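You operate a simulated robot arm through the tools that you are given. There is no shell and no other tool. Be economical: measure what you need, move in short steps, check, and stop when the job is done.

You run a simulated two-armed robot. Do the job below in one go: nothing can be reset, and whatever is moved stays where it is left.

## Task
Pick up the white tin that says "sealer" from the top of the grey platform with one hand, pass it to the other hand and put it on the top of the long wooden shelf. Set down upright: white tin.

The check looks at the end state, three seconds after you hand in, the way a careful person would. Anything else that was tipped, shoved, dropped, spilled or broken makes it a failure.

## Robot
Two 6-joint arms with two-finger grippers on one trunk, on a base that drives. Base frame: it is fixed to the floor where the robot stands at the start and does not move with it; the origin is under the middle of the robot, x ahead of it, y to its left, z up. Units: m, rad, N and s.
The left shoulder is at the start at [0.03, 0.178, 0.813], the right one opposite. With the tool pointing down near the work surface each hand reaches from about 0.58 to 0.74 m from the robot's upright axis, wherever it stands, measured 20 degrees to its own side. Places, roughly: top of the long wooden shelf (61x17 cm) [-1.16, -1.68, 1.04]. Payload 2.54 kg a hand.
The tool frame of a hand sits at the grasp point between the pads (the TCP): z along the fingers, y along the line on which they close. The tips reach 0.03 m beyond it. The gripper opens to 0.116 m. The gripper's body begins 0.095 m behind the TCP.
Orientation is that of the tool frame in the base frame, as [roll, pitch, yaw] about the fixed x, y, z axes, in that order (R = Rz(yaw) Ry(pitch) Rx(roll)). With the fingers straight down and closing along the base's y, the tool's x points along the base's -x, its y along +y and its z along -z.

## Interface
- The arms move only by the tool step_arm. It takes "left_commands", "right_commands" or both (then of equal length, played together; a hand with none holds still); each is a list of rows, each a list of 6 numbers: the shift along the base's x, y, z in units of 200 mm (1.0 is 200 mm), then the turn, a rotation vector about the base's x, y, z in units of 60 degrees (1.0 is 60 degrees). In form: [[tx, ty, tz, ax, ay, az], ...]. A call has 1 to 10 rows; each row is the pose to reach, as a shift and turn from the pose commanded when the call began. "left_claw" and "right_claw" are, for a hand that has rows, the gripper command, from -1 (fully open) to 1 (shut), values between in proportion, set as the call begins (left out, the last holds). A call with a number of a shift or a turn outside -1 to 1 is refused whole. Rows are played at 5 a second. More than 0.05 m and 0.15 rad between two rows, or a gripper value outside its range, and nothing of the call is played. Where a pose cannot be reached the arm comes as near as it can. A force on the tool above 40 N (or 10 N above the force at the start of the call, whichever is more), or a blocked arm, ends the call early, and 0.2 s more pass. The fingers move at their own pace (about 0.153 m/s each) and stop on an object; they squeeze with about 23 N. The grip force told is the motor's: it shows also when the fingers shut on nothing. Time passes only in rows, and 0.2 s behind the last, so rows that repeat a pose let the fingers close. The reply holds the time, the measured pose of the TCP, the force on the tool along the base axes, the opening and the grip force, in the units named above and with some noise, with the torque about the TCP (base axes, N m) and any sound that the robot's microphone picked up.
- Cameras (640 x 400 px; columns grow to the right, rows downward): "scene" is now at [0.0279, -0.0219, 1.5185]; the picture's right is [-0.36, -0.93, 0.00], its down [-0.83, 0.33, -0.45] and it looks along [0.42, -0.16, -0.89] (base axes); focal length 252 px, centre (320, 200). "left" rides on the left gripper at [0.069, 0.015, -0.122] in its tool frame; the picture's right is [-0.21, 0.98, 0.00], its down [-0.83, -0.18, -0.53] and it looks along [-0.52, -0.11, 0.85] (tool axes); focal length 251 px, centre (320, 200). "right" rides on the right gripper at [0.069, -0.015, -0.122] in its tool frame; the picture's right is [0.21, 0.98, 0.00], its down [-0.83, 0.18, -0.53] and it looks along [-0.52, 0.11, 0.85] (tool axes); focal length 251 px, centre (320, 200). There is no depth. A picture from a camera that has moved, and an enlarged one, comes with that camera's place and axes in the base frame and with its lens.
- capture(camera): a new picture of that camera. The clock stands still meanwhile.
- slide_trunk(by): slides the trunk up (or, below 0, down) by that many m; the arms and the scene camera ride with it, the base frame stays. It gives what a move gives, with no picture.
- steer(legs): drives the robot by 1 to 6 legs, each [ahead, left, turn to the left] in m, m and rad, along the robot's own axes; the way and the turn of a leg run together, so that a leg with both is an arc; at most 1.5 m and 3.142 rad a leg. The arms and the cameras ride along, it lands a little off, and it stops where it bumps. It gives what a move gives.
- turn_head(pan, tilt): turns the head with the scene camera to pan (to the left, within 2.496 rad either way) and tilt (down, from -0.506 to 1.204), counted from straight ahead of the robot. It gives what a move gives.
- inspect(camera, box): a new picture of the part [left, top, right, bottom] of that camera's present view, enlarged. The clock stands still meanwhile.
- finish_job(): hands the job in; it is judged then, once.

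Work in short steps. Places have to be worked out from the pictures, the camera data and where the tool is seen: move nearer, look again, correct. Check each grasp and each placing, and mend what went wrong. You have 120 turns and 100 pictures in all, those below and enlarged ones among them. Open the grippers and draw the arms clear of the work before you hand the job in, unless the task says otherwise; then end with one line.

The tools are called after "Call:" as a command line: name --argument value ..., lists and objects as JSON in quotes. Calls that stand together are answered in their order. step_arm: Moves the arms, as the interface text tells. Its arguments: {"type":"object","properties":{"left_commands":{"type":"array"},"left_claw":{"type":"number"},"right_commands":{"type":"array"},"right_claw":{"type":"number"}},"required":[]} The other tools are called the same way: slide_trunk (by) slides the trunk up or down; steer (legs) drives the base; turn_head (pan, tilt) turns the head that bears the scene camera; capture (camera) takes a picture; inspect (camera, box) takes an enlarged picture of a part of a camera's view; finish_job () hands the job in.

At the start:

```text
t: 0.0
left_tool_pos: [0.4707, -0.0624, 0.7822]
left_tcp_rot: [3.141, 0.001, -3.14]
left_contact_force: [-0.4, -0.5, 0.9]
left_moment: [0.02, 0.02, -0.01]
left_gripper_width: 0.1161
left_gripper_force: 0.1
right_tool_pos: [0.3485, -0.4248, 0.79]
right_tcp_rot: [-3.141, 0.0, -3.142]
right_contact_force: [0.9, -0.9, 0.4]
right_moment: [-0.04, 0.01, 0.0]
right_gripper_width: 0.1161
right_gripper_force: 0.1
trunk travel left (down, up): [-0.025, 0.515]
robot x, y, heading: [-0.0036, 0.001, 0.002]
head pan, tilt: [-0.374, 1.101]
```

scene: 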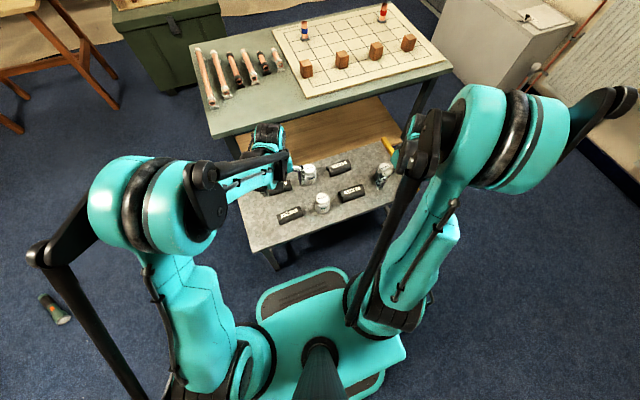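
right: 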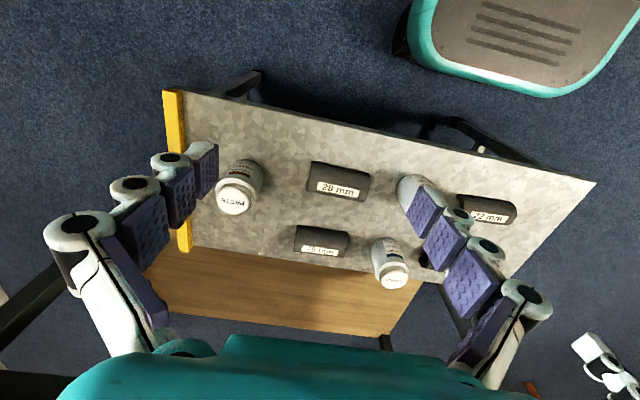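
left: 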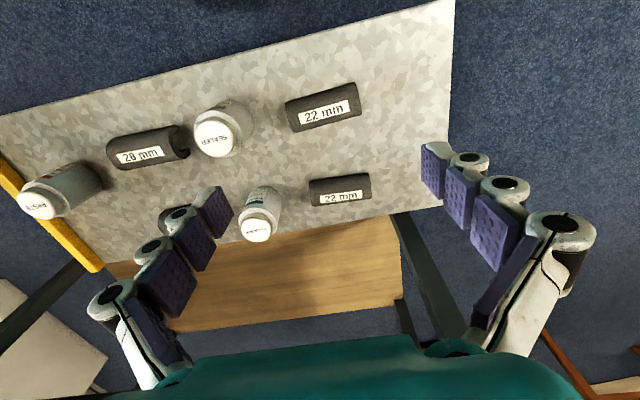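

The tin with "SEALER" on its lid is roughly at (0.48, -0.21) by triangulation. I'll look at it closer and look toward the shelf.

Call:
inspect --camera "left" --box '[100, 60, 380, 260]'

Call:
turn_head --pan -2.17 --tilt 0.35

Call:
capture --camera "scene"

```text
2.00 times, centred on (240, 160) of left
camera zoom: at [0.4019, -0.0465, 0.9017], right [0.21, 0.98, 0.0], down [0.83, -0.18, 0.53], along [0.52, -0.11, -0.85], focal length 503 px, centre (480, 280)
```

zoom: 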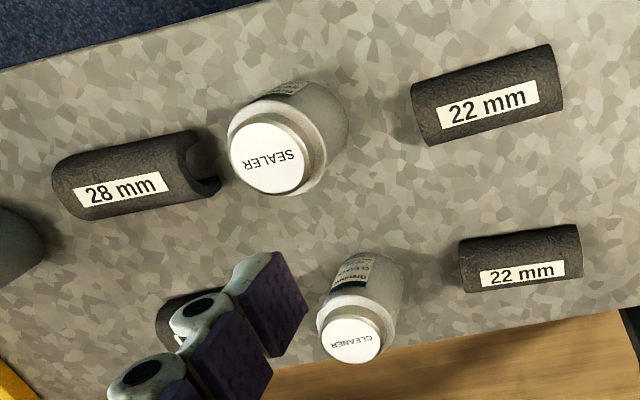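

```text
t: 1.8
left_tool_pos: [0.4706, -0.0614, 0.7813]
left_tcp_rot: [3.141, -0.001, -3.14]
left_contact_force: [0.6, -0.3, 0.3]
left_moment: [-0.01, 0.02, 0.0]
left_gripper_width: 0.116
left_gripper_force: 0.0
right_tool_pos: [0.3482, -0.4238, 0.7893]
right_tcp_rot: [3.141, 0.0, -3.141]
right_contact_force: [-0.2, -0.5, -0.3]
right_moment: [-0.01, -0.03, 0.01]
right_gripper_width: 0.1161
right_gripper_force: 0.0
trunk travel left (down, up): [-0.025, 0.515]
robot x, y, heading: [-0.0018, 0.0037, 0.002]
head pan, tilt: [-2.169, 0.351]
```

```text
95 pictures are left
camera scene: at [-0.0832, -0.0759, 1.58], right [-0.83, 0.56, 0.0], down [0.19, 0.28, -0.94], along [-0.53, -0.78, -0.34], focal length 252 px, centre (320, 200)
```

scene: 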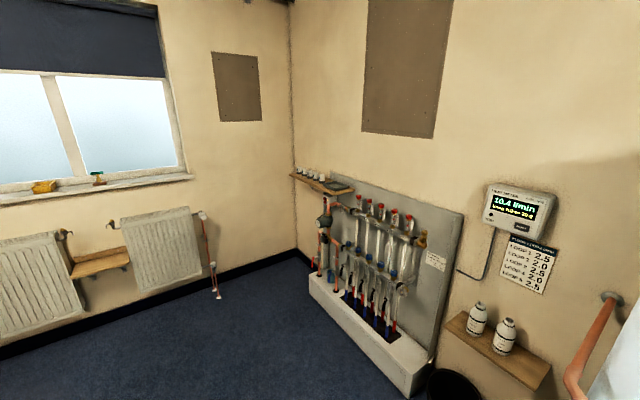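

The long shelf is at the upper corner near (320,183). I zoom in on it.

Call:
inspect --camera "scene" --box '[270, 140, 450, 253]'

```text
3.54 times, centred on (360, 196) of scene
camera zoom: at [-0.0832, -0.0759, 1.58], right [-0.83, 0.56, 0.0], down [0.19, 0.28, -0.94], along [-0.53, -0.78, -0.34], focal length 892 px, centre (178, 212)
```

zoom: 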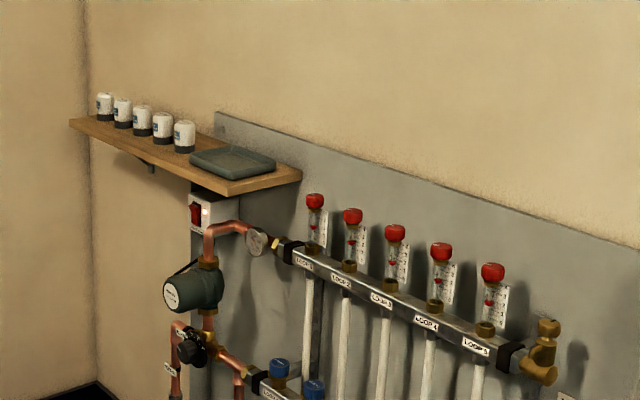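

The shelf runs along y (about -1.98…-1.375), holding five cans and a tray. I raise the trunk to see from above where free space is.

Call:
slide_trunk --by 0.5

Call:
turn_head --pan -2.17 --tilt 0.45

Call:
inspect --camera "scene" --box '[270, 170, 390, 245]'

```text
refused: 0.5 is not a number from -0.4 to 0.4
```

```text
t: 2.5
left_tool_pos: [0.4701, -0.0611, 0.7815]
left_tcp_rot: [-3.14, 0.0, 3.14]
left_contact_force: [0.7, 0.7, 0.0]
left_moment: [0.01, -0.04, 0.01]
left_gripper_width: 0.116
left_gripper_force: 0.1
right_tool_pos: [0.3477, -0.4255, 0.7908]
right_tcp_rot: [-3.141, -0.001, -3.141]
right_contact_force: [0.2, 0.2, -0.1]
right_moment: [0.0, 0.0, 0.01]
right_gripper_width: 0.1161
right_gripper_force: 0.1
trunk travel left (down, up): [-0.025, 0.515]
robot x, y, heading: [-0.0013, 0.0024, -0.003]
head pan, tilt: [-2.169, 0.45]
```

```text
5.33 times, centred on (330, 208) of scene
camera zoom: at [-0.0826, -0.0749, 1.5708], right [-0.83, 0.56, 0.0], down [0.24, 0.36, -0.9], along [-0.51, -0.74, -0.43], focal length 1344 px, centre (267, 160)
```

zoom: 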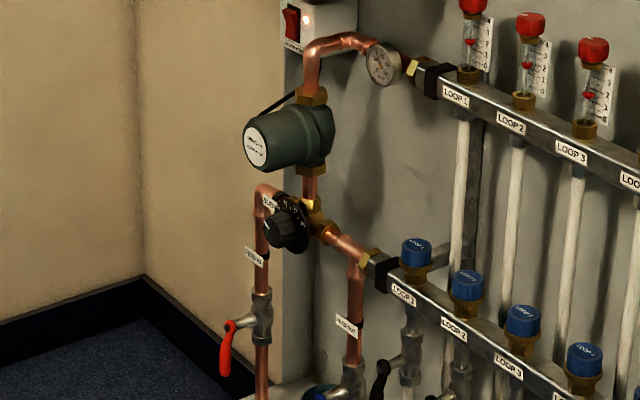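

The slide is limited to 0.4 per call; I raise 0.4 and look again.

Call:
slide_trunk --by 0.4

Call:
inspect --camera "scene" --box '[260, 160, 388, 240]'

```text
t: 6.3
left_tool_pos: [0.4708, -0.0619, 1.1804]
left_tcp_rot: [3.141, 0.0, 3.14]
left_contact_force: [0.0, 0.2, 0.5]
left_moment: [-0.02, 0.0, 0.01]
left_gripper_width: 0.1159
left_gripper_force: 0.1
right_tool_pos: [0.3478, -0.4247, 1.1897]
right_tcp_rot: [3.141, 0.002, -3.142]
right_contact_force: [0.5, -0.1, -0.1]
right_moment: [-0.01, 0.0, -0.02]
right_gripper_width: 0.1158
right_gripper_force: 0.1
trunk travel left (down, up): [-0.425, 0.115]
robot x, y, heading: [-0.0003, 0.0044, 0.001]
head pan, tilt: [-2.169, 0.45]
```

```text
5.00 times, centred on (324, 200) of scene
camera zoom: at [-0.0824, -0.0749, 1.9707], right [-0.83, 0.56, 0.0], down [0.25, 0.36, -0.9], along [-0.51, -0.74, -0.44], focal length 1260 px, centre (300, 200)
```

zoom: 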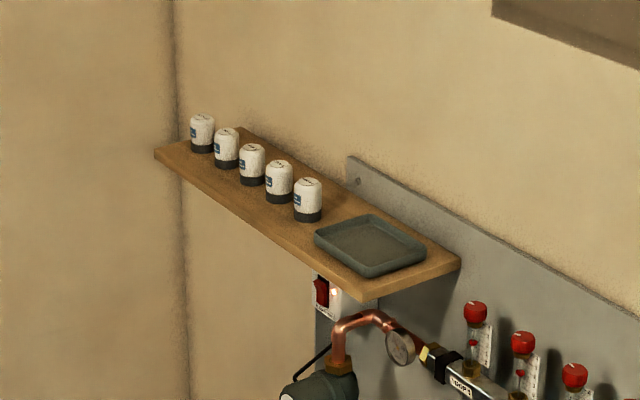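

Free space is strips in front of and behind the cans only (roughly 6–8 cm), so tin size matters. I look at the tin from above with the scene camera.

Call:
turn_head --pan -0.35 --tilt 1.2

Call:
capture --camera "scene"

Call:
capture --camera "left"

```text
t: 8.1
left_tool_pos: [0.4707, -0.0615, 1.1822]
left_tcp_rot: [-3.141, -0.001, -3.14]
left_contact_force: [1.2, 0.0, 0.7]
left_moment: [0.0, 0.04, 0.02]
left_gripper_width: 0.1159
left_gripper_force: 0.2
right_tool_pos: [0.3482, -0.4248, 1.1899]
right_tcp_rot: [3.142, 0.001, 3.14]
right_contact_force: [0.6, 0.0, 1.2]
right_moment: [-0.01, 0.02, -0.02]
right_gripper_width: 0.116
right_gripper_force: 0.1
trunk travel left (down, up): [-0.425, 0.115]
robot x, y, heading: [0.0016, -0.0021, 0.002]
head pan, tilt: [-0.351, 1.201]
```

```text
91 pictures are left
camera scene: at [0.0218, -0.0182, 1.9126], right [-0.34, -0.94, 0.0], down [-0.88, 0.32, -0.36], along [0.34, -0.12, -0.93], focal length 252 px, centre (320, 200)
```

scene: 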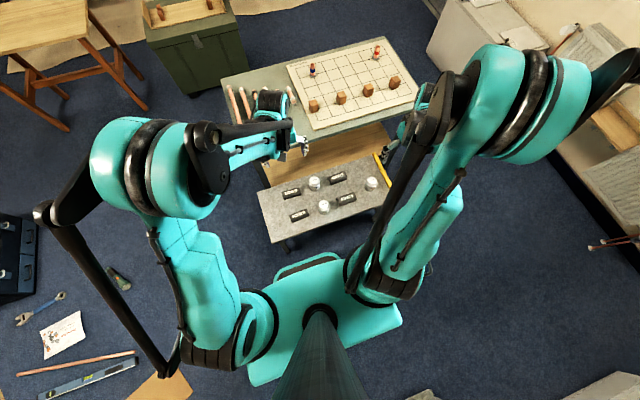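

```text
90 pictures are left
camera left: at [0.4019, -0.0466, 1.3017], right [0.21, 0.98, 0.0], down [0.83, -0.18, 0.53], along [0.52, -0.11, -0.85], focal length 251 px, centre (320, 200)
```

left: 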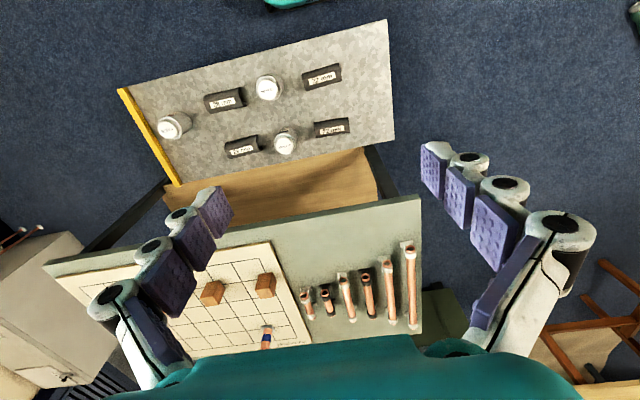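

I zoom on the sealer tin from this raised left camera to triangulate its height and size.

Call:
inspect --camera "left" --box '[200, 50, 360, 150]'

Call:
inspect --camera "scene" --box '[272, 160, 384, 230]'

```text
4.00 times, centred on (280, 100) of left
camera zoom: at [0.4019, -0.0466, 1.3017], right [0.21, 0.98, 0.0], down [0.83, -0.18, 0.53], along [0.52, -0.11, -0.85], focal length 1006 px, centre (480, 600)
```

zoom: 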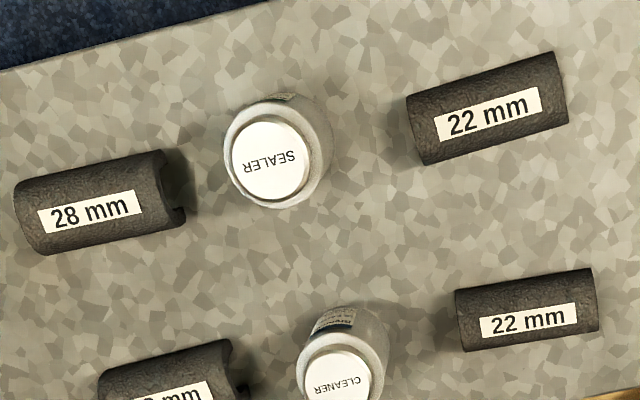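

```text
5.71 times, centred on (328, 195) of scene
camera zoom: at [0.0218, -0.0182, 1.9126], right [-0.34, -0.94, 0.0], down [-0.88, 0.32, -0.36], along [0.34, -0.12, -0.93], focal length 1440 px, centre (274, 229)
```

zoom: 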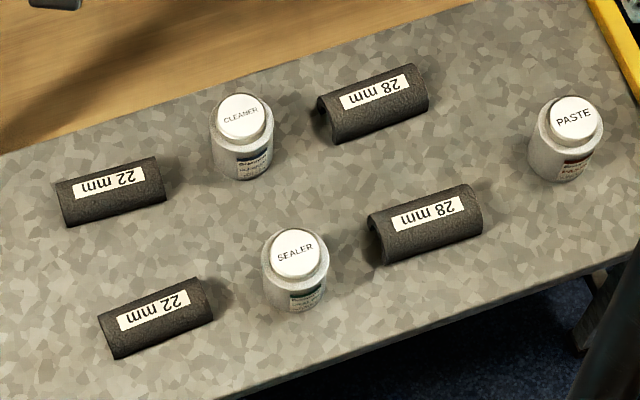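

The tin is about 6.6 cm wide, with its lid at (0.476, -0.202, 0.585) and the platform at about z 0.50. Plan: the right hand picks it from above, the left takes its lower body from the side, then I place it at the shelf's front between two cans. I back up and lower the trunk.

Call:
steer --legs '[[-0.145, 0.024, 0]]'

Call:
slide_trunk --by -0.4

Call:
capture --camera "right"

```text
t: 9.5
left_tool_pos: [0.327, -0.0377, 1.1823]
left_tcp_rot: [-3.141, 0.001, -3.141]
left_contact_force: [0.6, -0.9, 0.3]
left_moment: [0.0, 0.01, -0.01]
left_gripper_width: 0.116
left_gripper_force: 0.1
right_tool_pos: [0.2041, -0.4008, 1.1899]
right_tcp_rot: [3.14, 0.001, 3.141]
right_contact_force: [0.1, -0.1, -0.1]
right_moment: [-0.02, 0.01, -0.01]
right_gripper_width: 0.1157
right_gripper_force: 0.1
trunk travel left (down, up): [-0.425, 0.115]
robot x, y, heading: [-0.1473, 0.0249, -0.002]
head pan, tilt: [-0.351, 1.201]
```

```text
t: 13.3
left_tool_pos: [0.326, -0.0376, 0.7806]
left_tcp_rot: [3.141, 0.001, 3.141]
left_contact_force: [-0.1, -0.2, -0.6]
left_moment: [0.01, 0.01, -0.03]
left_gripper_width: 0.1159
left_gripper_force: 0.0
right_tool_pos: [0.2037, -0.401, 0.7895]
right_tcp_rot: [3.141, -0.001, 3.141]
right_contact_force: [0.2, 0.4, 0.2]
right_moment: [0.0, 0.0, -0.04]
right_gripper_width: 0.1159
right_gripper_force: 0.0
trunk travel left (down, up): [-0.025, 0.515]
robot x, y, heading: [-0.1472, 0.0246, -0.003]
head pan, tilt: [-0.351, 1.201]
```

```text
87 pictures are left
camera right: at [0.1341, -0.4165, 0.9099], right [-0.21, 0.98, 0.0], down [0.83, 0.18, 0.53], along [0.52, 0.11, -0.85], focal length 251 px, centre (320, 200)
```

right: 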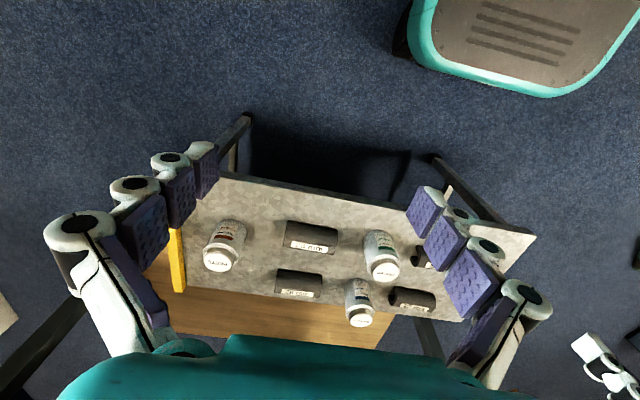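

I move the right hand toward a spot over the tin and the left hand aside.

Call:
step_arm --right_commands '[[0.18, 0.133, 0, 0, 0, 0], [0.36, 0.266, 0, 0, 0, 0], [0.54, 0.4, 0, 0, 0, 0], [0.72, 0.533, 0, 0, 0, 0], [0.9, 0.666, 0, 0, 0, 0]]' --left_commands '[[-0.05, 0.2, 0, 0, 0, 0], [-0.1, 0.4, 0, 0, 0, 0], [-0.15, 0.6, 0, 0, 0, 0], [-0.2, 0.8, 0, 0, 0, 0], [-0.2, 1.0, 0, 0, 0, 0]]' --right_claw -1

Call:
capture --camera "right"

```text
t: 14.5
left_tool_pos: [0.287, 0.1628, 0.781]
left_tcp_rot: [3.141, -0.001, -3.141]
left_contact_force: [0.8, 0.3, 0.2]
left_moment: [-0.02, 0.03, 0.0]
left_gripper_width: 0.1159
left_gripper_force: 0.2
right_tool_pos: [0.3849, -0.2672, 0.79]
right_tcp_rot: [-3.141, -0.002, 3.139]
right_contact_force: [-0.2, 0.1, -0.4]
right_moment: [-0.03, 0.0, 0.02]
right_gripper_width: 0.1157
right_gripper_force: 0.0
trunk travel left (down, up): [-0.025, 0.515]
robot x, y, heading: [-0.1436, 0.0226, -0.003]
head pan, tilt: [-0.351, 1.201]
```

```text
86 pictures are left
camera right: at [0.3153, -0.2828, 0.9096], right [-0.21, 0.98, 0.0], down [0.83, 0.18, 0.53], along [0.52, 0.11, -0.85], focal length 251 px, centre (320, 200)
```

right: 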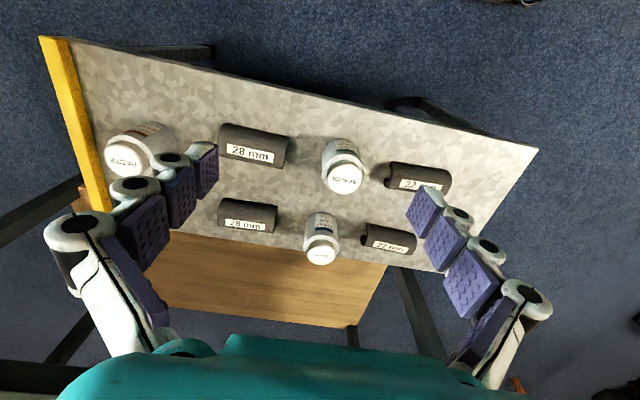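

The lid now triangulates to about (0.473, -0.212). I move above it and down 10 cm, then look again.

Call:
step_arm --right_commands '[[0.15, 0.095, -0.1, 0, 0, 0], [0.3, 0.19, -0.2, 0, 0, 0], [0.445, 0.275, -0.35, 0, 0, 0], [0.445, 0.275, -0.5, 0, 0, 0], [0.445, 0.275, -0.5, 0, 0, 0]]'

Call:
capture --camera "right"

```text
t: 15.7
left_tool_pos: [0.2866, 0.1621, 0.7818]
left_tcp_rot: [3.141, -0.001, -3.141]
left_contact_force: [0.1, 0.2, -0.6]
left_moment: [0.03, 0.0, 0.01]
left_gripper_width: 0.116
left_gripper_force: 0.1
right_tool_pos: [0.4725, -0.2133, 0.6893]
right_tcp_rot: [3.141, 0.0, 3.141]
right_contact_force: [-0.5, -0.2, -0.4]
right_moment: [0.03, 0.0, -0.03]
right_gripper_width: 0.116
right_gripper_force: 0.1
trunk travel left (down, up): [-0.025, 0.515]
robot x, y, heading: [-0.1468, 0.0222, 0.005]
head pan, tilt: [-0.351, 1.201]
```

```text
85 pictures are left
camera right: at [0.4037, -0.2282, 0.8095], right [-0.21, 0.98, 0.0], down [0.83, 0.18, 0.53], along [0.52, 0.11, -0.85], focal length 251 px, centre (320, 200)
```

right: 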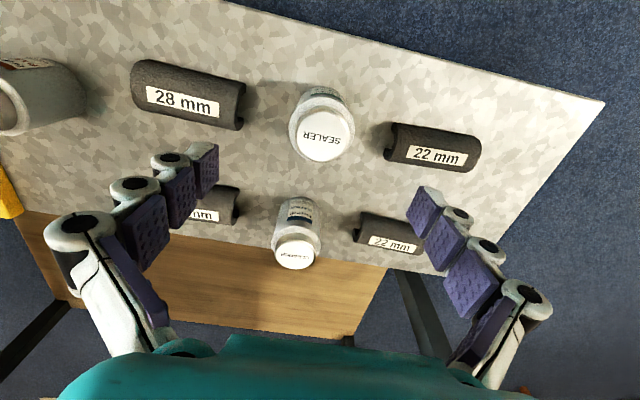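

The lid triangulates to (0.4745, -0.2115), almost under the TCP. I descend to z≈0.57 with the gripper open.

Call:
step_arm --right_commands '[[0.01, 0.01, -0.2, 0, 0, 0], [0.01, 0.01, -0.4, 0, 0, 0], [0.01, 0.01, -0.5, 0, 0, 0], [0.01, 0.01, -0.595, 0, 0, 0], [0.01, 0.01, -0.595, 0, 0, 0]]'

Call:
capture --camera "right"

```text
t: 16.9
left_tool_pos: [0.2879, 0.1614, 0.7812]
left_tcp_rot: [3.141, 0.0, 3.141]
left_contact_force: [0.4, -0.3, -1.2]
left_moment: [0.0, 0.02, 0.02]
left_gripper_width: 0.1159
left_gripper_force: 0.1
right_tool_pos: [0.4745, -0.2098, 0.5709]
right_tcp_rot: [-3.141, 0.001, -3.141]
right_contact_force: [-0.2, 0.0, 0.7]
right_moment: [0.01, 0.01, -0.02]
right_gripper_width: 0.1161
right_gripper_force: 0.0
trunk travel left (down, up): [-0.025, 0.515]
robot x, y, heading: [-0.1442, 0.0224, 0.006]
head pan, tilt: [-0.351, 1.201]
```

```text
84 pictures are left
camera right: at [0.4053, -0.2265, 0.6908], right [-0.21, 0.98, 0.0], down [0.83, 0.18, 0.53], along [0.52, 0.11, -0.85], focal length 251 px, centre (320, 200)
```

right: 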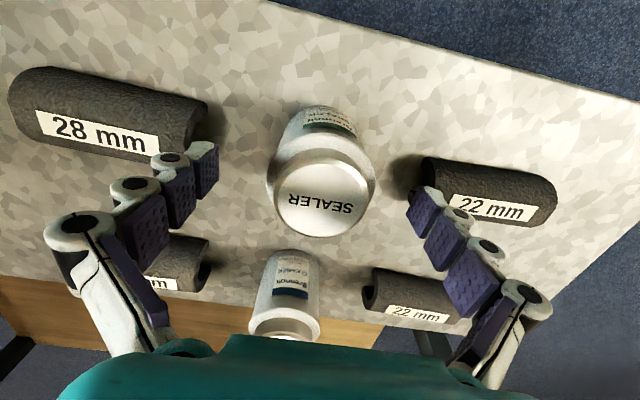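

The tin sits between the pads, tips beside the body. I close the gripper.

Call:
step_arm --right_commands '[[-0.01, 0, 0, 0, 0, 0], [-0.01, 0, 0, 0, 0, 0], [-0.01, 0, 0, 0, 0, 0], [-0.01, 0, 0, 0, 0, 0]]' --right_claw 1

```text
t: 17.9
left_tool_pos: [0.2873, 0.1607, 0.7803]
left_tcp_rot: [-3.141, 0.001, 3.141]
left_contact_force: [0.4, -0.1, -0.3]
left_moment: [0.02, 0.04, -0.01]
left_gripper_width: 0.1158
left_gripper_force: 0.1
right_tool_pos: [0.471, -0.2102, 0.5714]
right_tcp_rot: [-3.141, 0.0, -3.141]
right_contact_force: [3.0, 1.0, 7.8]
right_moment: [0.25, -0.07, -0.05]
right_gripper_width: 0.0655
right_gripper_force: 23.1
trunk travel left (down, up): [-0.025, 0.515]
robot x, y, heading: [-0.1447, 0.0246, -0.005]
head pan, tilt: [-0.351, 1.201]
```

Gripped at 65.5 mm width. I lift 10 cm straight up and check the load.

Call:
step_arm --right_commands '[[0, 0, 0.05, 0, 0, 0], [0, 0, 0.15, 0, 0, 0], [0, 0, 0.3, 0, 0, 0], [0, 0, 0.5, 0, 0, 0], [0, 0, 0.7, 0, 0, 0], [0, 0, 0.9, 0, 0, 0], [0, 0, 0.9, 0, 0, 0]]'

Call:
capture --camera "right"

Call:
capture --camera "left"

```text
t: 19.5
left_tool_pos: [0.2864, 0.1625, 0.7805]
left_tcp_rot: [-3.141, 0.001, 3.14]
left_contact_force: [-0.4, -0.6, 0.1]
left_moment: [0.0, 0.02, 0.02]
left_gripper_width: 0.1161
left_gripper_force: 0.0
right_tool_pos: [0.4731, -0.2104, 0.751]
right_tcp_rot: [-3.139, 0.0, 3.141]
right_contact_force: [-0.9, -0.4, -2.2]
right_moment: [-0.02, 0.03, 0.0]
right_gripper_width: 0.0654
right_gripper_force: 23.3
trunk travel left (down, up): [-0.025, 0.515]
robot x, y, heading: [-0.1459, 0.0246, -0.0]
head pan, tilt: [-0.351, 1.201]
```

```text
83 pictures are left
camera right: at [0.4039, -0.2265, 0.8713], right [-0.21, 0.98, 0.0], down [0.83, 0.18, 0.53], along [0.52, 0.11, -0.85], focal length 251 px, centre (320, 200)
```

right: 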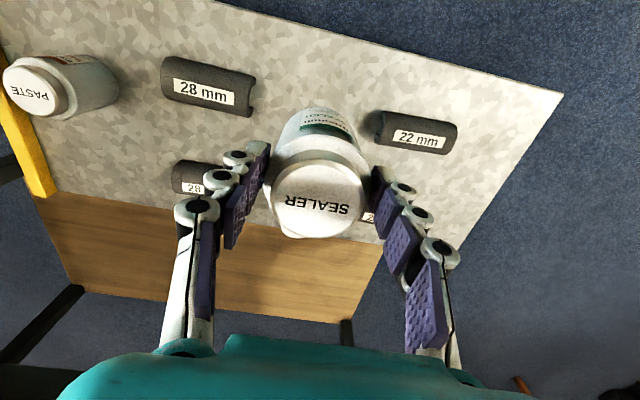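

```text
82 pictures are left
camera left: at [0.218, 0.1767, 0.9015], right [0.21, 0.98, 0.0], down [0.83, -0.18, 0.53], along [0.52, -0.11, -0.85], focal length 251 px, centre (320, 200)
```

left: 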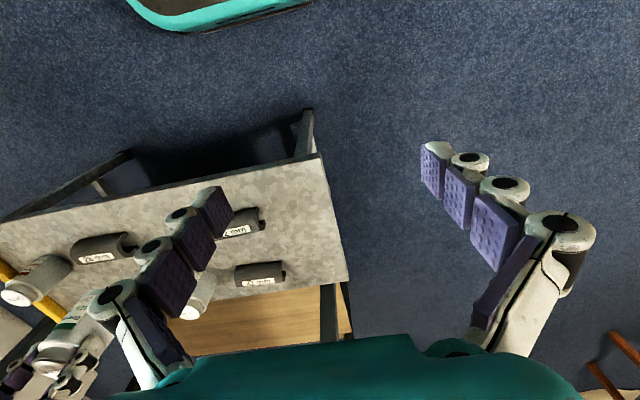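

The tin is held (about 0.22 kg). Now I bring it towards the middle with the right hand, while the left hand starts turning to point to -y (tilted 25° below level), closing along x.

Call:
step_arm --right_commands '[[-0.05, 0.05, 0.05, 0, 0, 0], [-0.1, 0.1, 0.1, 0, 0, 0], [-0.15, 0.15, 0.15, 0, 0, 0], [-0.2, 0.2, 0.2, 0, 0, 0], [-0.25, 0.3, 0.25, 0, 0, 0], [-0.3, 0.4, 0.25, 0, 0, 0], [-0.365, 0.5, 0.25, 0, 0, 0]]' --left_commands '[[0.02, 0.05, 0.04, -0.06, -0.06, -0.094], [0.04, 0.1, 0.08, -0.12, -0.12, -0.189], [0.06, 0.15, 0.12, -0.18, -0.18, -0.283], [0.08, 0.2, 0.16, -0.24, -0.24, -0.378], [0.1, 0.25, 0.2, -0.3, -0.3, -0.472], [0.12, 0.3, 0.24, -0.36, -0.36, -0.567], [0.14, 0.35, 0.28, -0.421, -0.421, -0.661]]'

```text
t: 21.1
left_tool_pos: [0.3138, 0.2325, 0.8381]
left_tcp_rot: [-2.858, 0.55, 2.504]
left_contact_force: [-0.6, 0.0, 0.6]
left_moment: [0.0, 0.03, 0.0]
left_gripper_width: 0.116
left_gripper_force: 0.1
right_tool_pos: [0.3995, -0.1105, 0.801]
right_tcp_rot: [-3.141, 0.0, 3.141]
right_contact_force: [-0.1, 0.9, -2.7]
right_moment: [-0.01, 0.02, -0.01]
right_gripper_width: 0.0653
right_gripper_force: 23.0
trunk travel left (down, up): [-0.025, 0.515]
robot x, y, heading: [-0.1452, 0.0217, 0.0]
head pan, tilt: [-0.351, 1.201]
```

Both moved as asked. I continue the second half of the left hand's turn.

Call:
step_arm --left_commands '[[0.02, 0.02, 0.0, -0.06, -0.06, -0.094], [0.04, 0.04, 0.0, -0.12, -0.12, -0.189], [0.06, 0.06, 0.0, -0.18, -0.18, -0.283], [0.08, 0.08, 0.0, -0.24, -0.24, -0.378], [0.1, 0.1, 0.0, -0.3, -0.3, -0.472], [0.12, 0.1, 0.0, -0.36, -0.36, -0.567], [0.14, 0.1, 0.0, -0.421, -0.421, -0.661]]'

Call:
capture --camera "left"

Call:
capture --camera "scene"

```text
t: 22.7
left_tool_pos: [0.3538, 0.2348, 0.8367]
left_tcp_rot: [3.131, 1.13, 1.57]
left_contact_force: [-0.6, -0.2, -1.0]
left_moment: [0.0, 0.05, -0.02]
left_gripper_width: 0.1161
left_gripper_force: 0.0
left hand out of reach, approached as far as the arm can: row 7
right_tool_pos: [0.401, -0.1115, 0.8005]
right_tcp_rot: [3.141, -0.001, -3.141]
right_contact_force: [0.9, 0.5, -3.1]
right_moment: [-0.01, 0.03, -0.02]
right_gripper_width: 0.0656
right_gripper_force: 23.2
trunk travel left (down, up): [-0.025, 0.515]
robot x, y, heading: [-0.1467, 0.0212, 0.001]
head pan, tilt: [-0.351, 1.201]
```

```text
81 pictures are left
camera left: at [0.3669, 0.3742, 0.8248], right [0.98, -0.08, 0.2], down [-0.19, 0.13, 0.97], along [-0.11, -0.99, 0.11], focal length 251 px, centre (320, 200)
```

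left: 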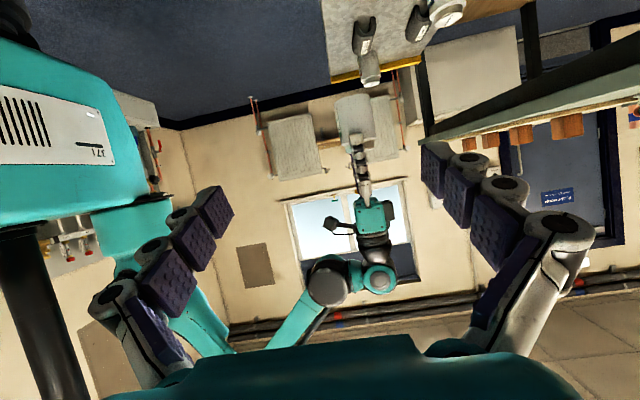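

```text
80 pictures are left
camera scene: at [-0.1217, 0.0049, 1.5126], right [-0.34, -0.94, 0.0], down [-0.88, 0.32, -0.36], along [0.34, -0.12, -0.93], focal length 252 px, centre (320, 200)
```

scene: 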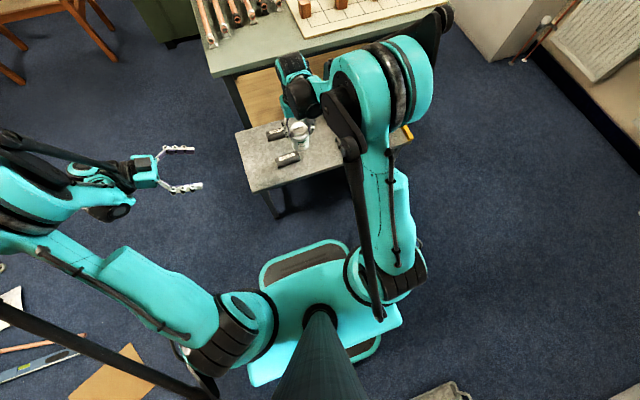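

The left hand points along -y. I bring it closer to the tin, stopping about 13 cm off, and look.

Call:
step_arm --left_commands '[[0.05, -0.2, 0, 0, 0, 0], [0.1, -0.4, -0.02, 0, 0, 0], [0.15, -0.6, -0.04, 0, 0, 0], [0.2, -0.8, -0.06, 0, 0, 0], [0.24, -1.0, -0.08, 0, 0, 0], [0.24, -1.0, -0.08, 0, 0, 0]]'

Call:
capture --camera "left"

Call:
capture --camera "right"

```text
t: 24.1
left_tool_pos: [0.3989, 0.0352, 0.8206]
left_tcp_rot: [3.14, 1.134, 1.573]
left_contact_force: [0.1, 0.2, 0.1]
left_moment: [0.0, 0.04, 0.04]
left_gripper_width: 0.116
left_gripper_force: 0.0
right_tool_pos: [0.4003, -0.111, 0.8017]
right_tcp_rot: [3.141, -0.001, 3.141]
right_contact_force: [-1.0, 0.6, -2.6]
right_moment: [0.03, -0.02, 0.02]
right_gripper_width: 0.0652
right_gripper_force: 23.5
trunk travel left (down, up): [-0.025, 0.515]
robot x, y, heading: [-0.1452, 0.0281, 0.001]
head pan, tilt: [-0.351, 1.201]
```

```text
79 pictures are left
camera left: at [0.4149, 0.1749, 0.8079], right [0.98, -0.09, 0.19], down [-0.18, 0.13, 0.97], along [-0.11, -0.99, 0.12], focal length 251 px, centre (320, 200)
```

left: 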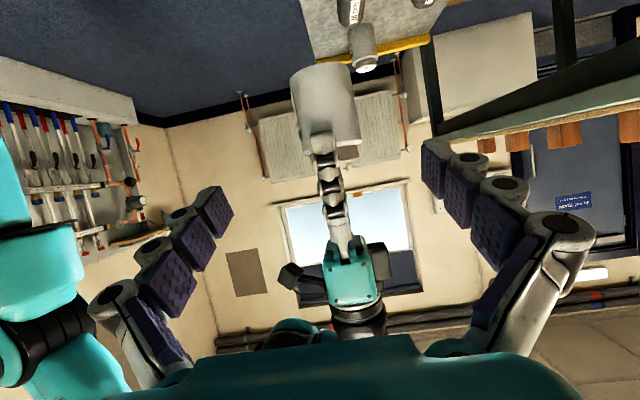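

```text
78 pictures are left
camera right: at [0.3305, -0.1266, 0.9212], right [-0.21, 0.98, 0.0], down [0.83, 0.18, 0.53], along [0.52, 0.11, -0.85], focal length 251 px, centre (320, 200)
```

right: 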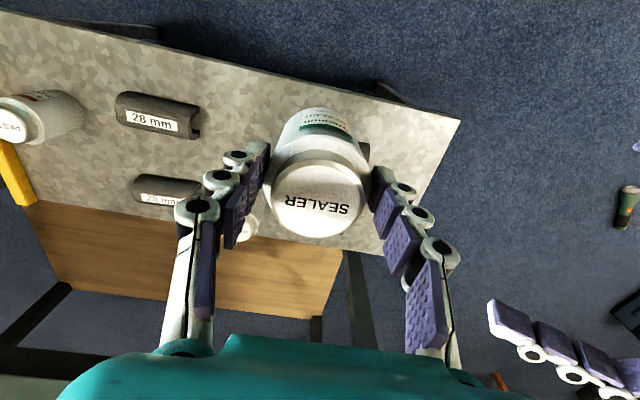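

The tin's bottom looks lower than expected (~0.71). I zoom in to measure its edges accurately.

Call:
inspect --camera "left" --box '[240, 40, 400, 140]'

```text
4.00 times, centred on (320, 90) of left
camera zoom: at [0.4149, 0.1749, 0.8079], right [0.98, -0.09, 0.19], down [-0.18, 0.13, 0.97], along [-0.11, -0.99, 0.12], focal length 1006 px, centre (320, 640)
```

zoom: 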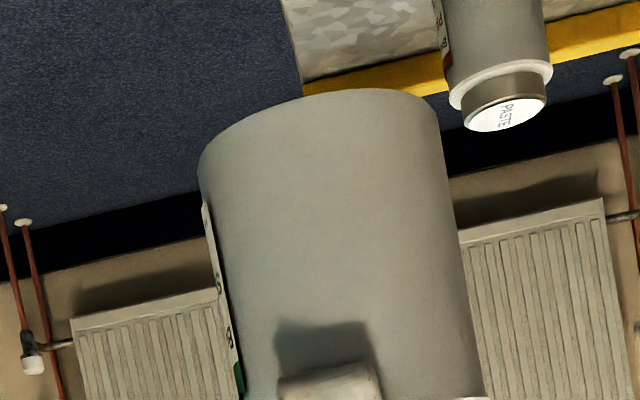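

The tin's bottom is near z 0.711 and its axis near x 0.406. I advance the left hand along its fingers to straddle the lower body.

Call:
step_arm --left_commands '[[0.03, -0.15, -0.077, 0, 0, 0], [0.03, -0.3, -0.155, 0, 0, 0], [0.03, -0.45, -0.232, 0, 0, 0], [0.03, -0.56, -0.288, 0, 0, 0], [0.03, -0.65, -0.335, 0, 0, 0], [0.03, -0.65, -0.335, 0, 0, 0]]'

Call:
capture --camera "left"

Call:
capture --camera "right"

```text
t: 25.5
left_tool_pos: [0.4066, -0.0958, 0.7535]
left_tcp_rot: [-3.141, 1.133, 1.572]
left_contact_force: [0.5, 0.2, -0.4]
left_moment: [-0.03, 0.04, 0.02]
left_gripper_width: 0.1158
left_gripper_force: 0.0
right_tool_pos: [0.3998, -0.1104, 0.801]
right_tcp_rot: [-3.141, 0.001, -3.141]
right_contact_force: [-0.8, 0.1, -3.7]
right_moment: [0.01, -0.02, -0.04]
right_gripper_width: 0.0653
right_gripper_force: 22.5
trunk travel left (down, up): [-0.025, 0.515]
robot x, y, heading: [-0.1465, 0.0218, -0.001]
head pan, tilt: [-0.351, 1.201]
```

```text
76 pictures are left
camera left: at [0.4214, 0.045, 0.741], right [0.98, -0.09, 0.19], down [-0.18, 0.13, 0.97], along [-0.11, -0.99, 0.12], focal length 251 px, centre (320, 200)
```

left: 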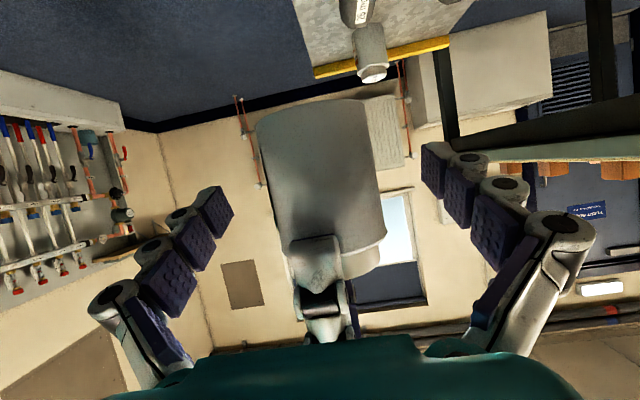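

```text
75 pictures are left
camera right: at [0.3305, -0.1268, 0.9212], right [-0.21, 0.98, 0.0], down [0.83, 0.18, 0.53], along [0.52, 0.11, -0.85], focal length 251 px, centre (320, 200)
```

right: 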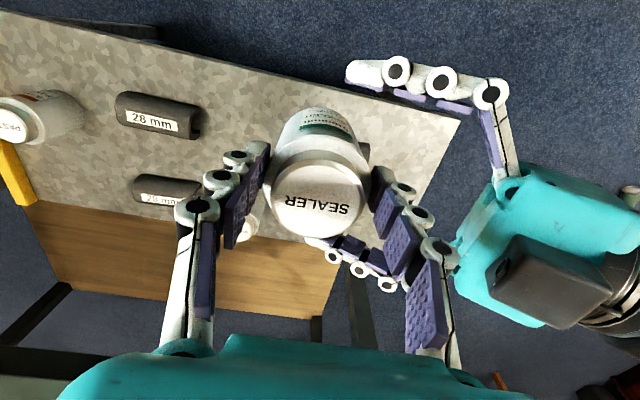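

The fingers straddle the tin's lower body, nearly centred. I close the left gripper.

Call:
step_arm --left_commands '[[0, 0, 0, 0, 0, 0], [0, 0, 0, 0, 0, 0], [0, 0, 0, 0, 0, 0], [0, 0, 0, 0, 0, 0]]' --left_claw 1

Call:
capture --camera "left"

```text
t: 26.5
left_tool_pos: [0.4064, -0.0941, 0.753]
left_tcp_rot: [-3.142, 1.134, 1.572]
left_contact_force: [5.1, 9.8, 4.9]
left_moment: [-0.11, 0.03, 0.23]
left_gripper_width: 0.0657
left_gripper_force: 22.6
right_tool_pos: [0.4003, -0.1134, 0.8001]
right_tcp_rot: [-3.14, -0.001, 3.14]
right_contact_force: [-4.3, -10.2, -8.3]
right_moment: [-0.47, 0.23, -0.21]
right_gripper_width: 0.0653
right_gripper_force: 22.5
trunk travel left (down, up): [-0.025, 0.515]
robot x, y, heading: [-0.142, 0.0218, 0.0]
head pan, tilt: [-0.351, 1.201]
```

```text
74 pictures are left
camera left: at [0.4217, 0.0456, 0.7412], right [0.98, -0.09, 0.19], down [-0.18, 0.13, 0.97], along [-0.11, -0.99, 0.12], focal length 251 px, centre (320, 200)
```

left: 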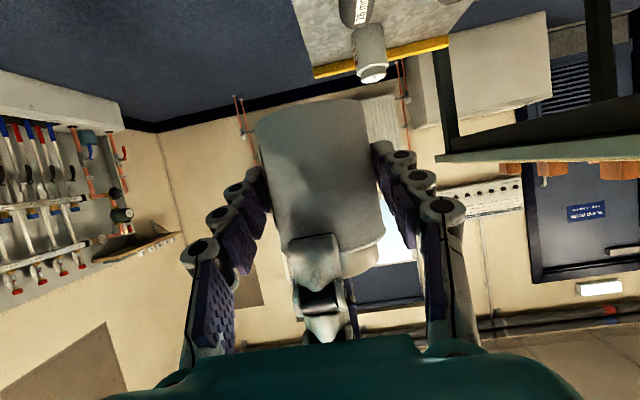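

Both hands hold at 65 mm. I open the right gripper partly, keeping still.

Call:
step_arm --right_commands '[[0, 0, 0, 0, 0, 0], [0, 0, 0, 0, 0, 0], [0, 0, 0, 0, 0, 0]]' --right_claw -0.6

Call:
capture --camera "right"

```text
t: 27.3
left_tool_pos: [0.4068, -0.095, 0.7542]
left_tcp_rot: [-3.141, 1.134, 1.57]
left_contact_force: [0.2, 0.4, -0.1]
left_moment: [0.06, -0.01, 0.02]
left_gripper_width: 0.0651
left_gripper_force: 22.5
right_tool_pos: [0.3992, -0.1104, 0.8012]
right_tcp_rot: [3.141, -0.001, -3.14]
right_contact_force: [-0.6, -0.7, 0.9]
right_moment: [0.01, 0.0, 0.03]
right_gripper_width: 0.093
right_gripper_force: 0.0
trunk travel left (down, up): [-0.025, 0.515]
robot x, y, heading: [-0.1471, 0.0198, 0.003]
head pan, tilt: [-0.351, 1.201]
```

```text
73 pictures are left
camera right: at [0.3306, -0.1268, 0.9212], right [-0.21, 0.98, 0.0], down [0.83, 0.18, 0.53], along [0.52, 0.11, -0.85], focal length 251 px, centre (320, 200)
```

right: 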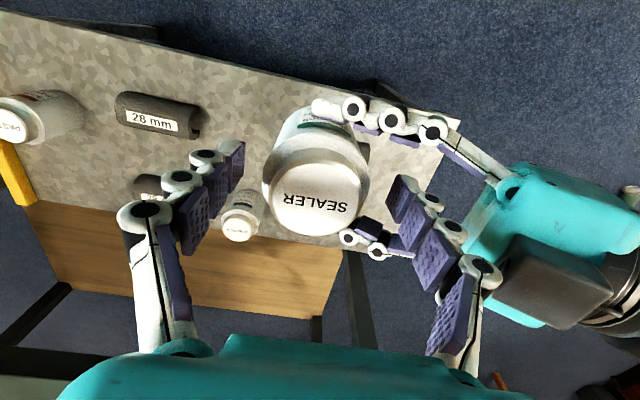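

The left hand holds it alone. I raise the right hand straight up and clear.

Call:
step_arm --right_commands '[[0, 0, 0.1, 0, 0, 0], [0, 0, 0.25, 0, 0, 0], [0, 0, 0.45, 0, 0, 0], [0, 0, 0.65, 0, 0, 0], [0, -0.15, 0.75, 0, 0, 0], [0, -0.35, 0.8, 0, 0, 0], [0, -0.6, 0.8, 0, 0, 0], [0, -0.8, 0.8, 0, 0, 0], [0, -1.0, 0.8, 0, 0, 0]]'

Call:
capture --camera "left"

Call:
capture --camera "scene"

```text
t: 29.3
left_tool_pos: [0.406, -0.0953, 0.7544]
left_tcp_rot: [-3.14, 1.135, 1.575]
left_contact_force: [0.5, 0.0, 0.1]
left_moment: [0.03, 0.0, 0.04]
left_gripper_width: 0.0653
left_gripper_force: 22.7
right_tool_pos: [0.4, -0.3105, 0.9611]
right_tcp_rot: [-3.141, -0.001, -3.14]
right_contact_force: [0.8, 0.3, -0.7]
right_moment: [0.03, -0.01, 0.01]
right_gripper_width: 0.0927
right_gripper_force: 0.0
trunk travel left (down, up): [-0.025, 0.515]
robot x, y, heading: [-0.145, 0.0259, 0.0]
head pan, tilt: [-0.351, 1.201]
```

```text
72 pictures are left
camera left: at [0.4215, 0.0448, 0.7411], right [0.98, -0.09, 0.19], down [-0.18, 0.13, 0.97], along [-0.11, -0.99, 0.11], focal length 251 px, centre (320, 200)
```

left: 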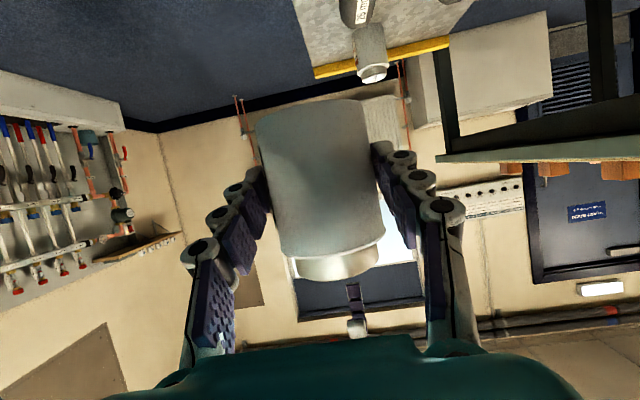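

```text
71 pictures are left
camera scene: at [-0.1227, 0.005, 1.5126], right [-0.34, -0.94, 0.0], down [-0.88, 0.32, -0.36], along [0.34, -0.12, -0.93], focal length 252 px, centre (320, 200)
```

scene: 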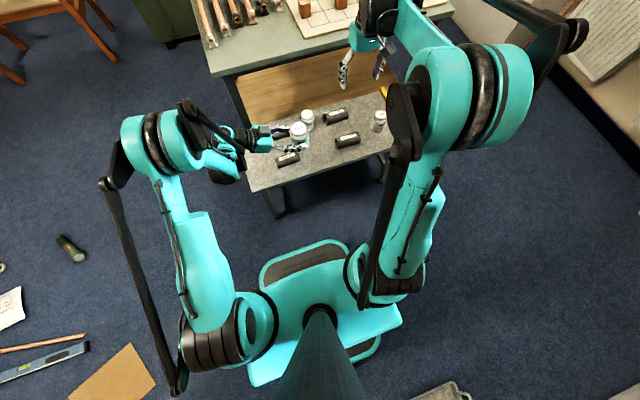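

The tin is safely in the left hand. There's something on the floor behind me on the right; I look there before driving.

Call:
turn_head --pan -2.3 --tilt 0.85

Call:
capture --camera "scene"

Call:
turn_head --pan 2.4 --tilt 0.85

Call:
capture --camera "scene"

Call:
turn_head --pan -1.4 --tilt 0.7

Call:
capture --camera "scene"

```text
t: 31.2
left_tool_pos: [0.4057, -0.0945, 0.7549]
left_tcp_rot: [3.141, 1.136, 1.572]
left_contact_force: [-1.0, 0.1, 0.5]
left_moment: [0.03, 0.0, 0.02]
left_gripper_width: 0.0651
left_gripper_force: 23.2
right_tool_pos: [0.3986, -0.3094, 0.9617]
right_tcp_rot: [3.141, 0.0, 3.142]
right_contact_force: [0.2, -0.5, 0.1]
right_moment: [0.0, 0.0, 0.01]
right_gripper_width: 0.0927
right_gripper_force: 0.0
trunk travel left (down, up): [-0.025, 0.515]
robot x, y, heading: [-0.1469, 0.0221, -0.005]
head pan, tilt: [-2.3, 0.85]
```

```text
70 pictures are left
camera scene: at [-0.2274, -0.0334, 1.5363], right [-0.75, 0.67, 0.0], down [0.5, 0.56, -0.66], along [-0.44, -0.49, -0.75], focal length 252 px, centre (320, 200)
```

scene: 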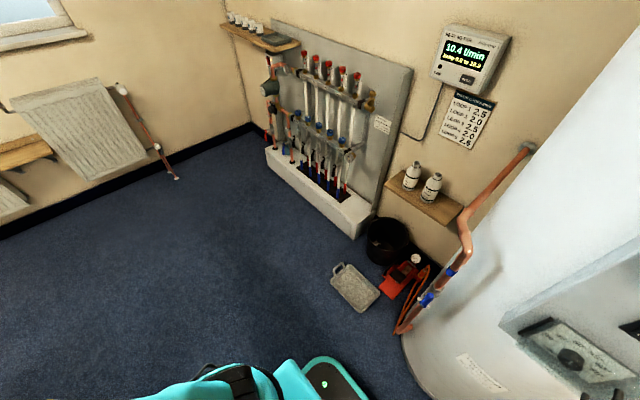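

```text
t: 34.9
left_tool_pos: [0.4067, -0.094, 0.7536]
left_tcp_rot: [3.141, 1.134, 1.572]
left_contact_force: [-0.6, 0.7, 0.3]
left_moment: [0.04, -0.02, -0.01]
left_gripper_width: 0.0655
left_gripper_force: 23.0
right_tool_pos: [0.3997, -0.3105, 0.9613]
right_tcp_rot: [3.141, 0.0, -3.141]
right_contact_force: [-0.1, 0.2, -1.1]
right_moment: [-0.01, 0.02, 0.05]
right_gripper_width: 0.0927
right_gripper_force: 0.2
trunk travel left (down, up): [-0.025, 0.515]
robot x, y, heading: [-0.1455, 0.0237, 0.004]
head pan, tilt: [2.4, 0.85]
```

```text
69 pictures are left
camera scene: at [-0.2329, 0.0777, 1.5364], right [0.68, 0.74, 0.0], down [0.55, -0.51, -0.66], along [-0.49, 0.45, -0.75], focal length 252 px, centre (320, 200)
```

scene: 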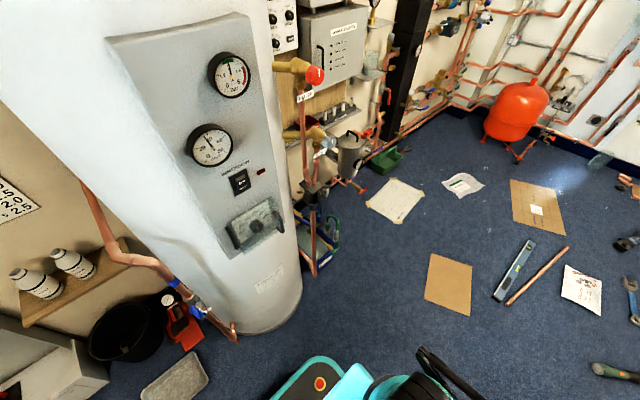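

```text
t: 38.1
left_tool_pos: [0.4056, -0.0945, 0.7544]
left_tcp_rot: [3.141, 1.136, 1.571]
left_contact_force: [0.1, -0.1, 0.2]
left_moment: [0.05, -0.03, 0.02]
left_gripper_width: 0.0653
left_gripper_force: 23.1
right_tool_pos: [0.3997, -0.3108, 0.9613]
right_tcp_rot: [-3.14, 0.001, 3.141]
right_contact_force: [-0.5, -0.4, 0.4]
right_moment: [-0.04, -0.03, 0.01]
right_gripper_width: 0.0929
right_gripper_force: 0.0
trunk travel left (down, up): [-0.025, 0.515]
robot x, y, heading: [-0.1465, 0.0256, -0.002]
head pan, tilt: [-1.4, 0.7]
```

```text
68 pictures are left
camera scene: at [-0.1609, -0.0588, 1.5486], right [-0.99, -0.17, 0.0], down [-0.11, 0.63, -0.76], along [0.13, -0.75, -0.64], focal length 252 px, centre (320, 200)
```

scene: 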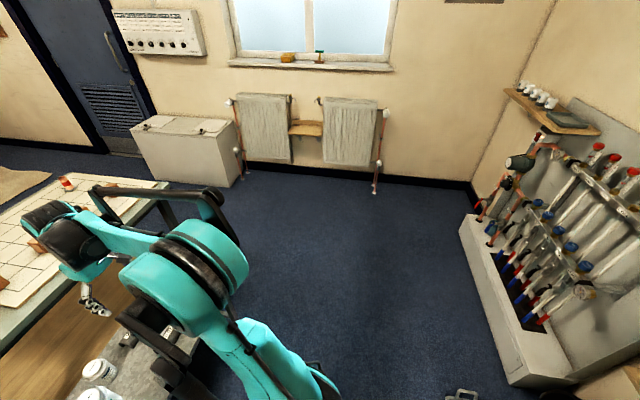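

A tank stands right behind me, so I won't back up; open floor is to the right. I raise the trunk to clear everything, then strafe right into the open.

Call:
slide_trunk --by 0.37

Call:
steer --legs '[[-0.04, -0.6, 0], [0, -0.6, 0]]'

Call:
turn_head --pan 0.0 --tilt 0.8

Call:
capture --camera "scene"

```text
t: 41.6
left_tool_pos: [0.4068, -0.0934, 1.1236]
left_tcp_rot: [3.141, 1.134, 1.573]
left_contact_force: [0.1, 0.2, -2.1]
left_moment: [0.06, 0.01, -0.01]
left_gripper_width: 0.0654
left_gripper_force: 22.9
right_tool_pos: [0.4003, -0.31, 1.3312]
right_tcp_rot: [-3.141, 0.0, -3.141]
right_contact_force: [-0.4, 0.1, 0.0]
right_moment: [-0.02, 0.04, 0.01]
right_gripper_width: 0.0928
right_gripper_force: 0.1
trunk travel left (down, up): [-0.395, 0.145]
robot x, y, heading: [-0.149, 0.0214, 0.002]
head pan, tilt: [-1.4, 0.7]
```

```text
t: 48.0
left_tool_pos: [0.3656, -1.2911, 1.123]
left_tcp_rot: [3.14, 1.135, 1.57]
left_contact_force: [-0.2, -0.2, -3.1]
left_moment: [0.07, 0.0, 0.0]
left_gripper_width: 0.0654
left_gripper_force: 22.6
right_tool_pos: [0.3591, -1.5062, 1.3312]
right_tcp_rot: [-3.14, -0.001, 3.141]
right_contact_force: [0.2, 0.1, 0.7]
right_moment: [0.03, 0.0, 0.03]
right_gripper_width: 0.0928
right_gripper_force: 0.0
trunk travel left (down, up): [-0.395, 0.145]
robot x, y, heading: [-0.1844, -1.1719, -0.002]
head pan, tilt: [-1.4, 0.7]
```

```text
t: 49.5
left_tool_pos: [0.3651, -1.2915, 1.123]
left_tcp_rot: [3.141, 1.135, 1.571]
left_contact_force: [-0.2, -0.2, -3.6]
left_moment: [0.04, 0.01, 0.02]
left_gripper_width: 0.0652
left_gripper_force: 22.9
right_tool_pos: [0.3605, -1.5063, 1.3305]
right_tcp_rot: [-3.14, 0.0, 3.14]
right_contact_force: [-0.4, -0.3, -1.3]
right_moment: [-0.04, 0.02, 0.02]
right_gripper_width: 0.0929
right_gripper_force: 0.0
trunk travel left (down, up): [-0.395, 0.145]
robot x, y, heading: [-0.1854, -1.1709, -0.002]
head pan, tilt: [0.0, 0.799]
```

```text
67 pictures are left
camera scene: at [-0.1357, -1.1715, 1.9103], right [0.0, -1.0, 0.0], down [-0.72, 0.0, -0.7], along [0.7, 0.0, -0.72], focal length 252 px, centre (320, 200)
```

scene: 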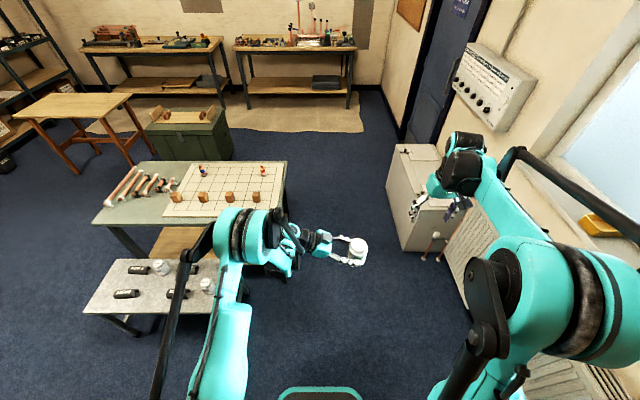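

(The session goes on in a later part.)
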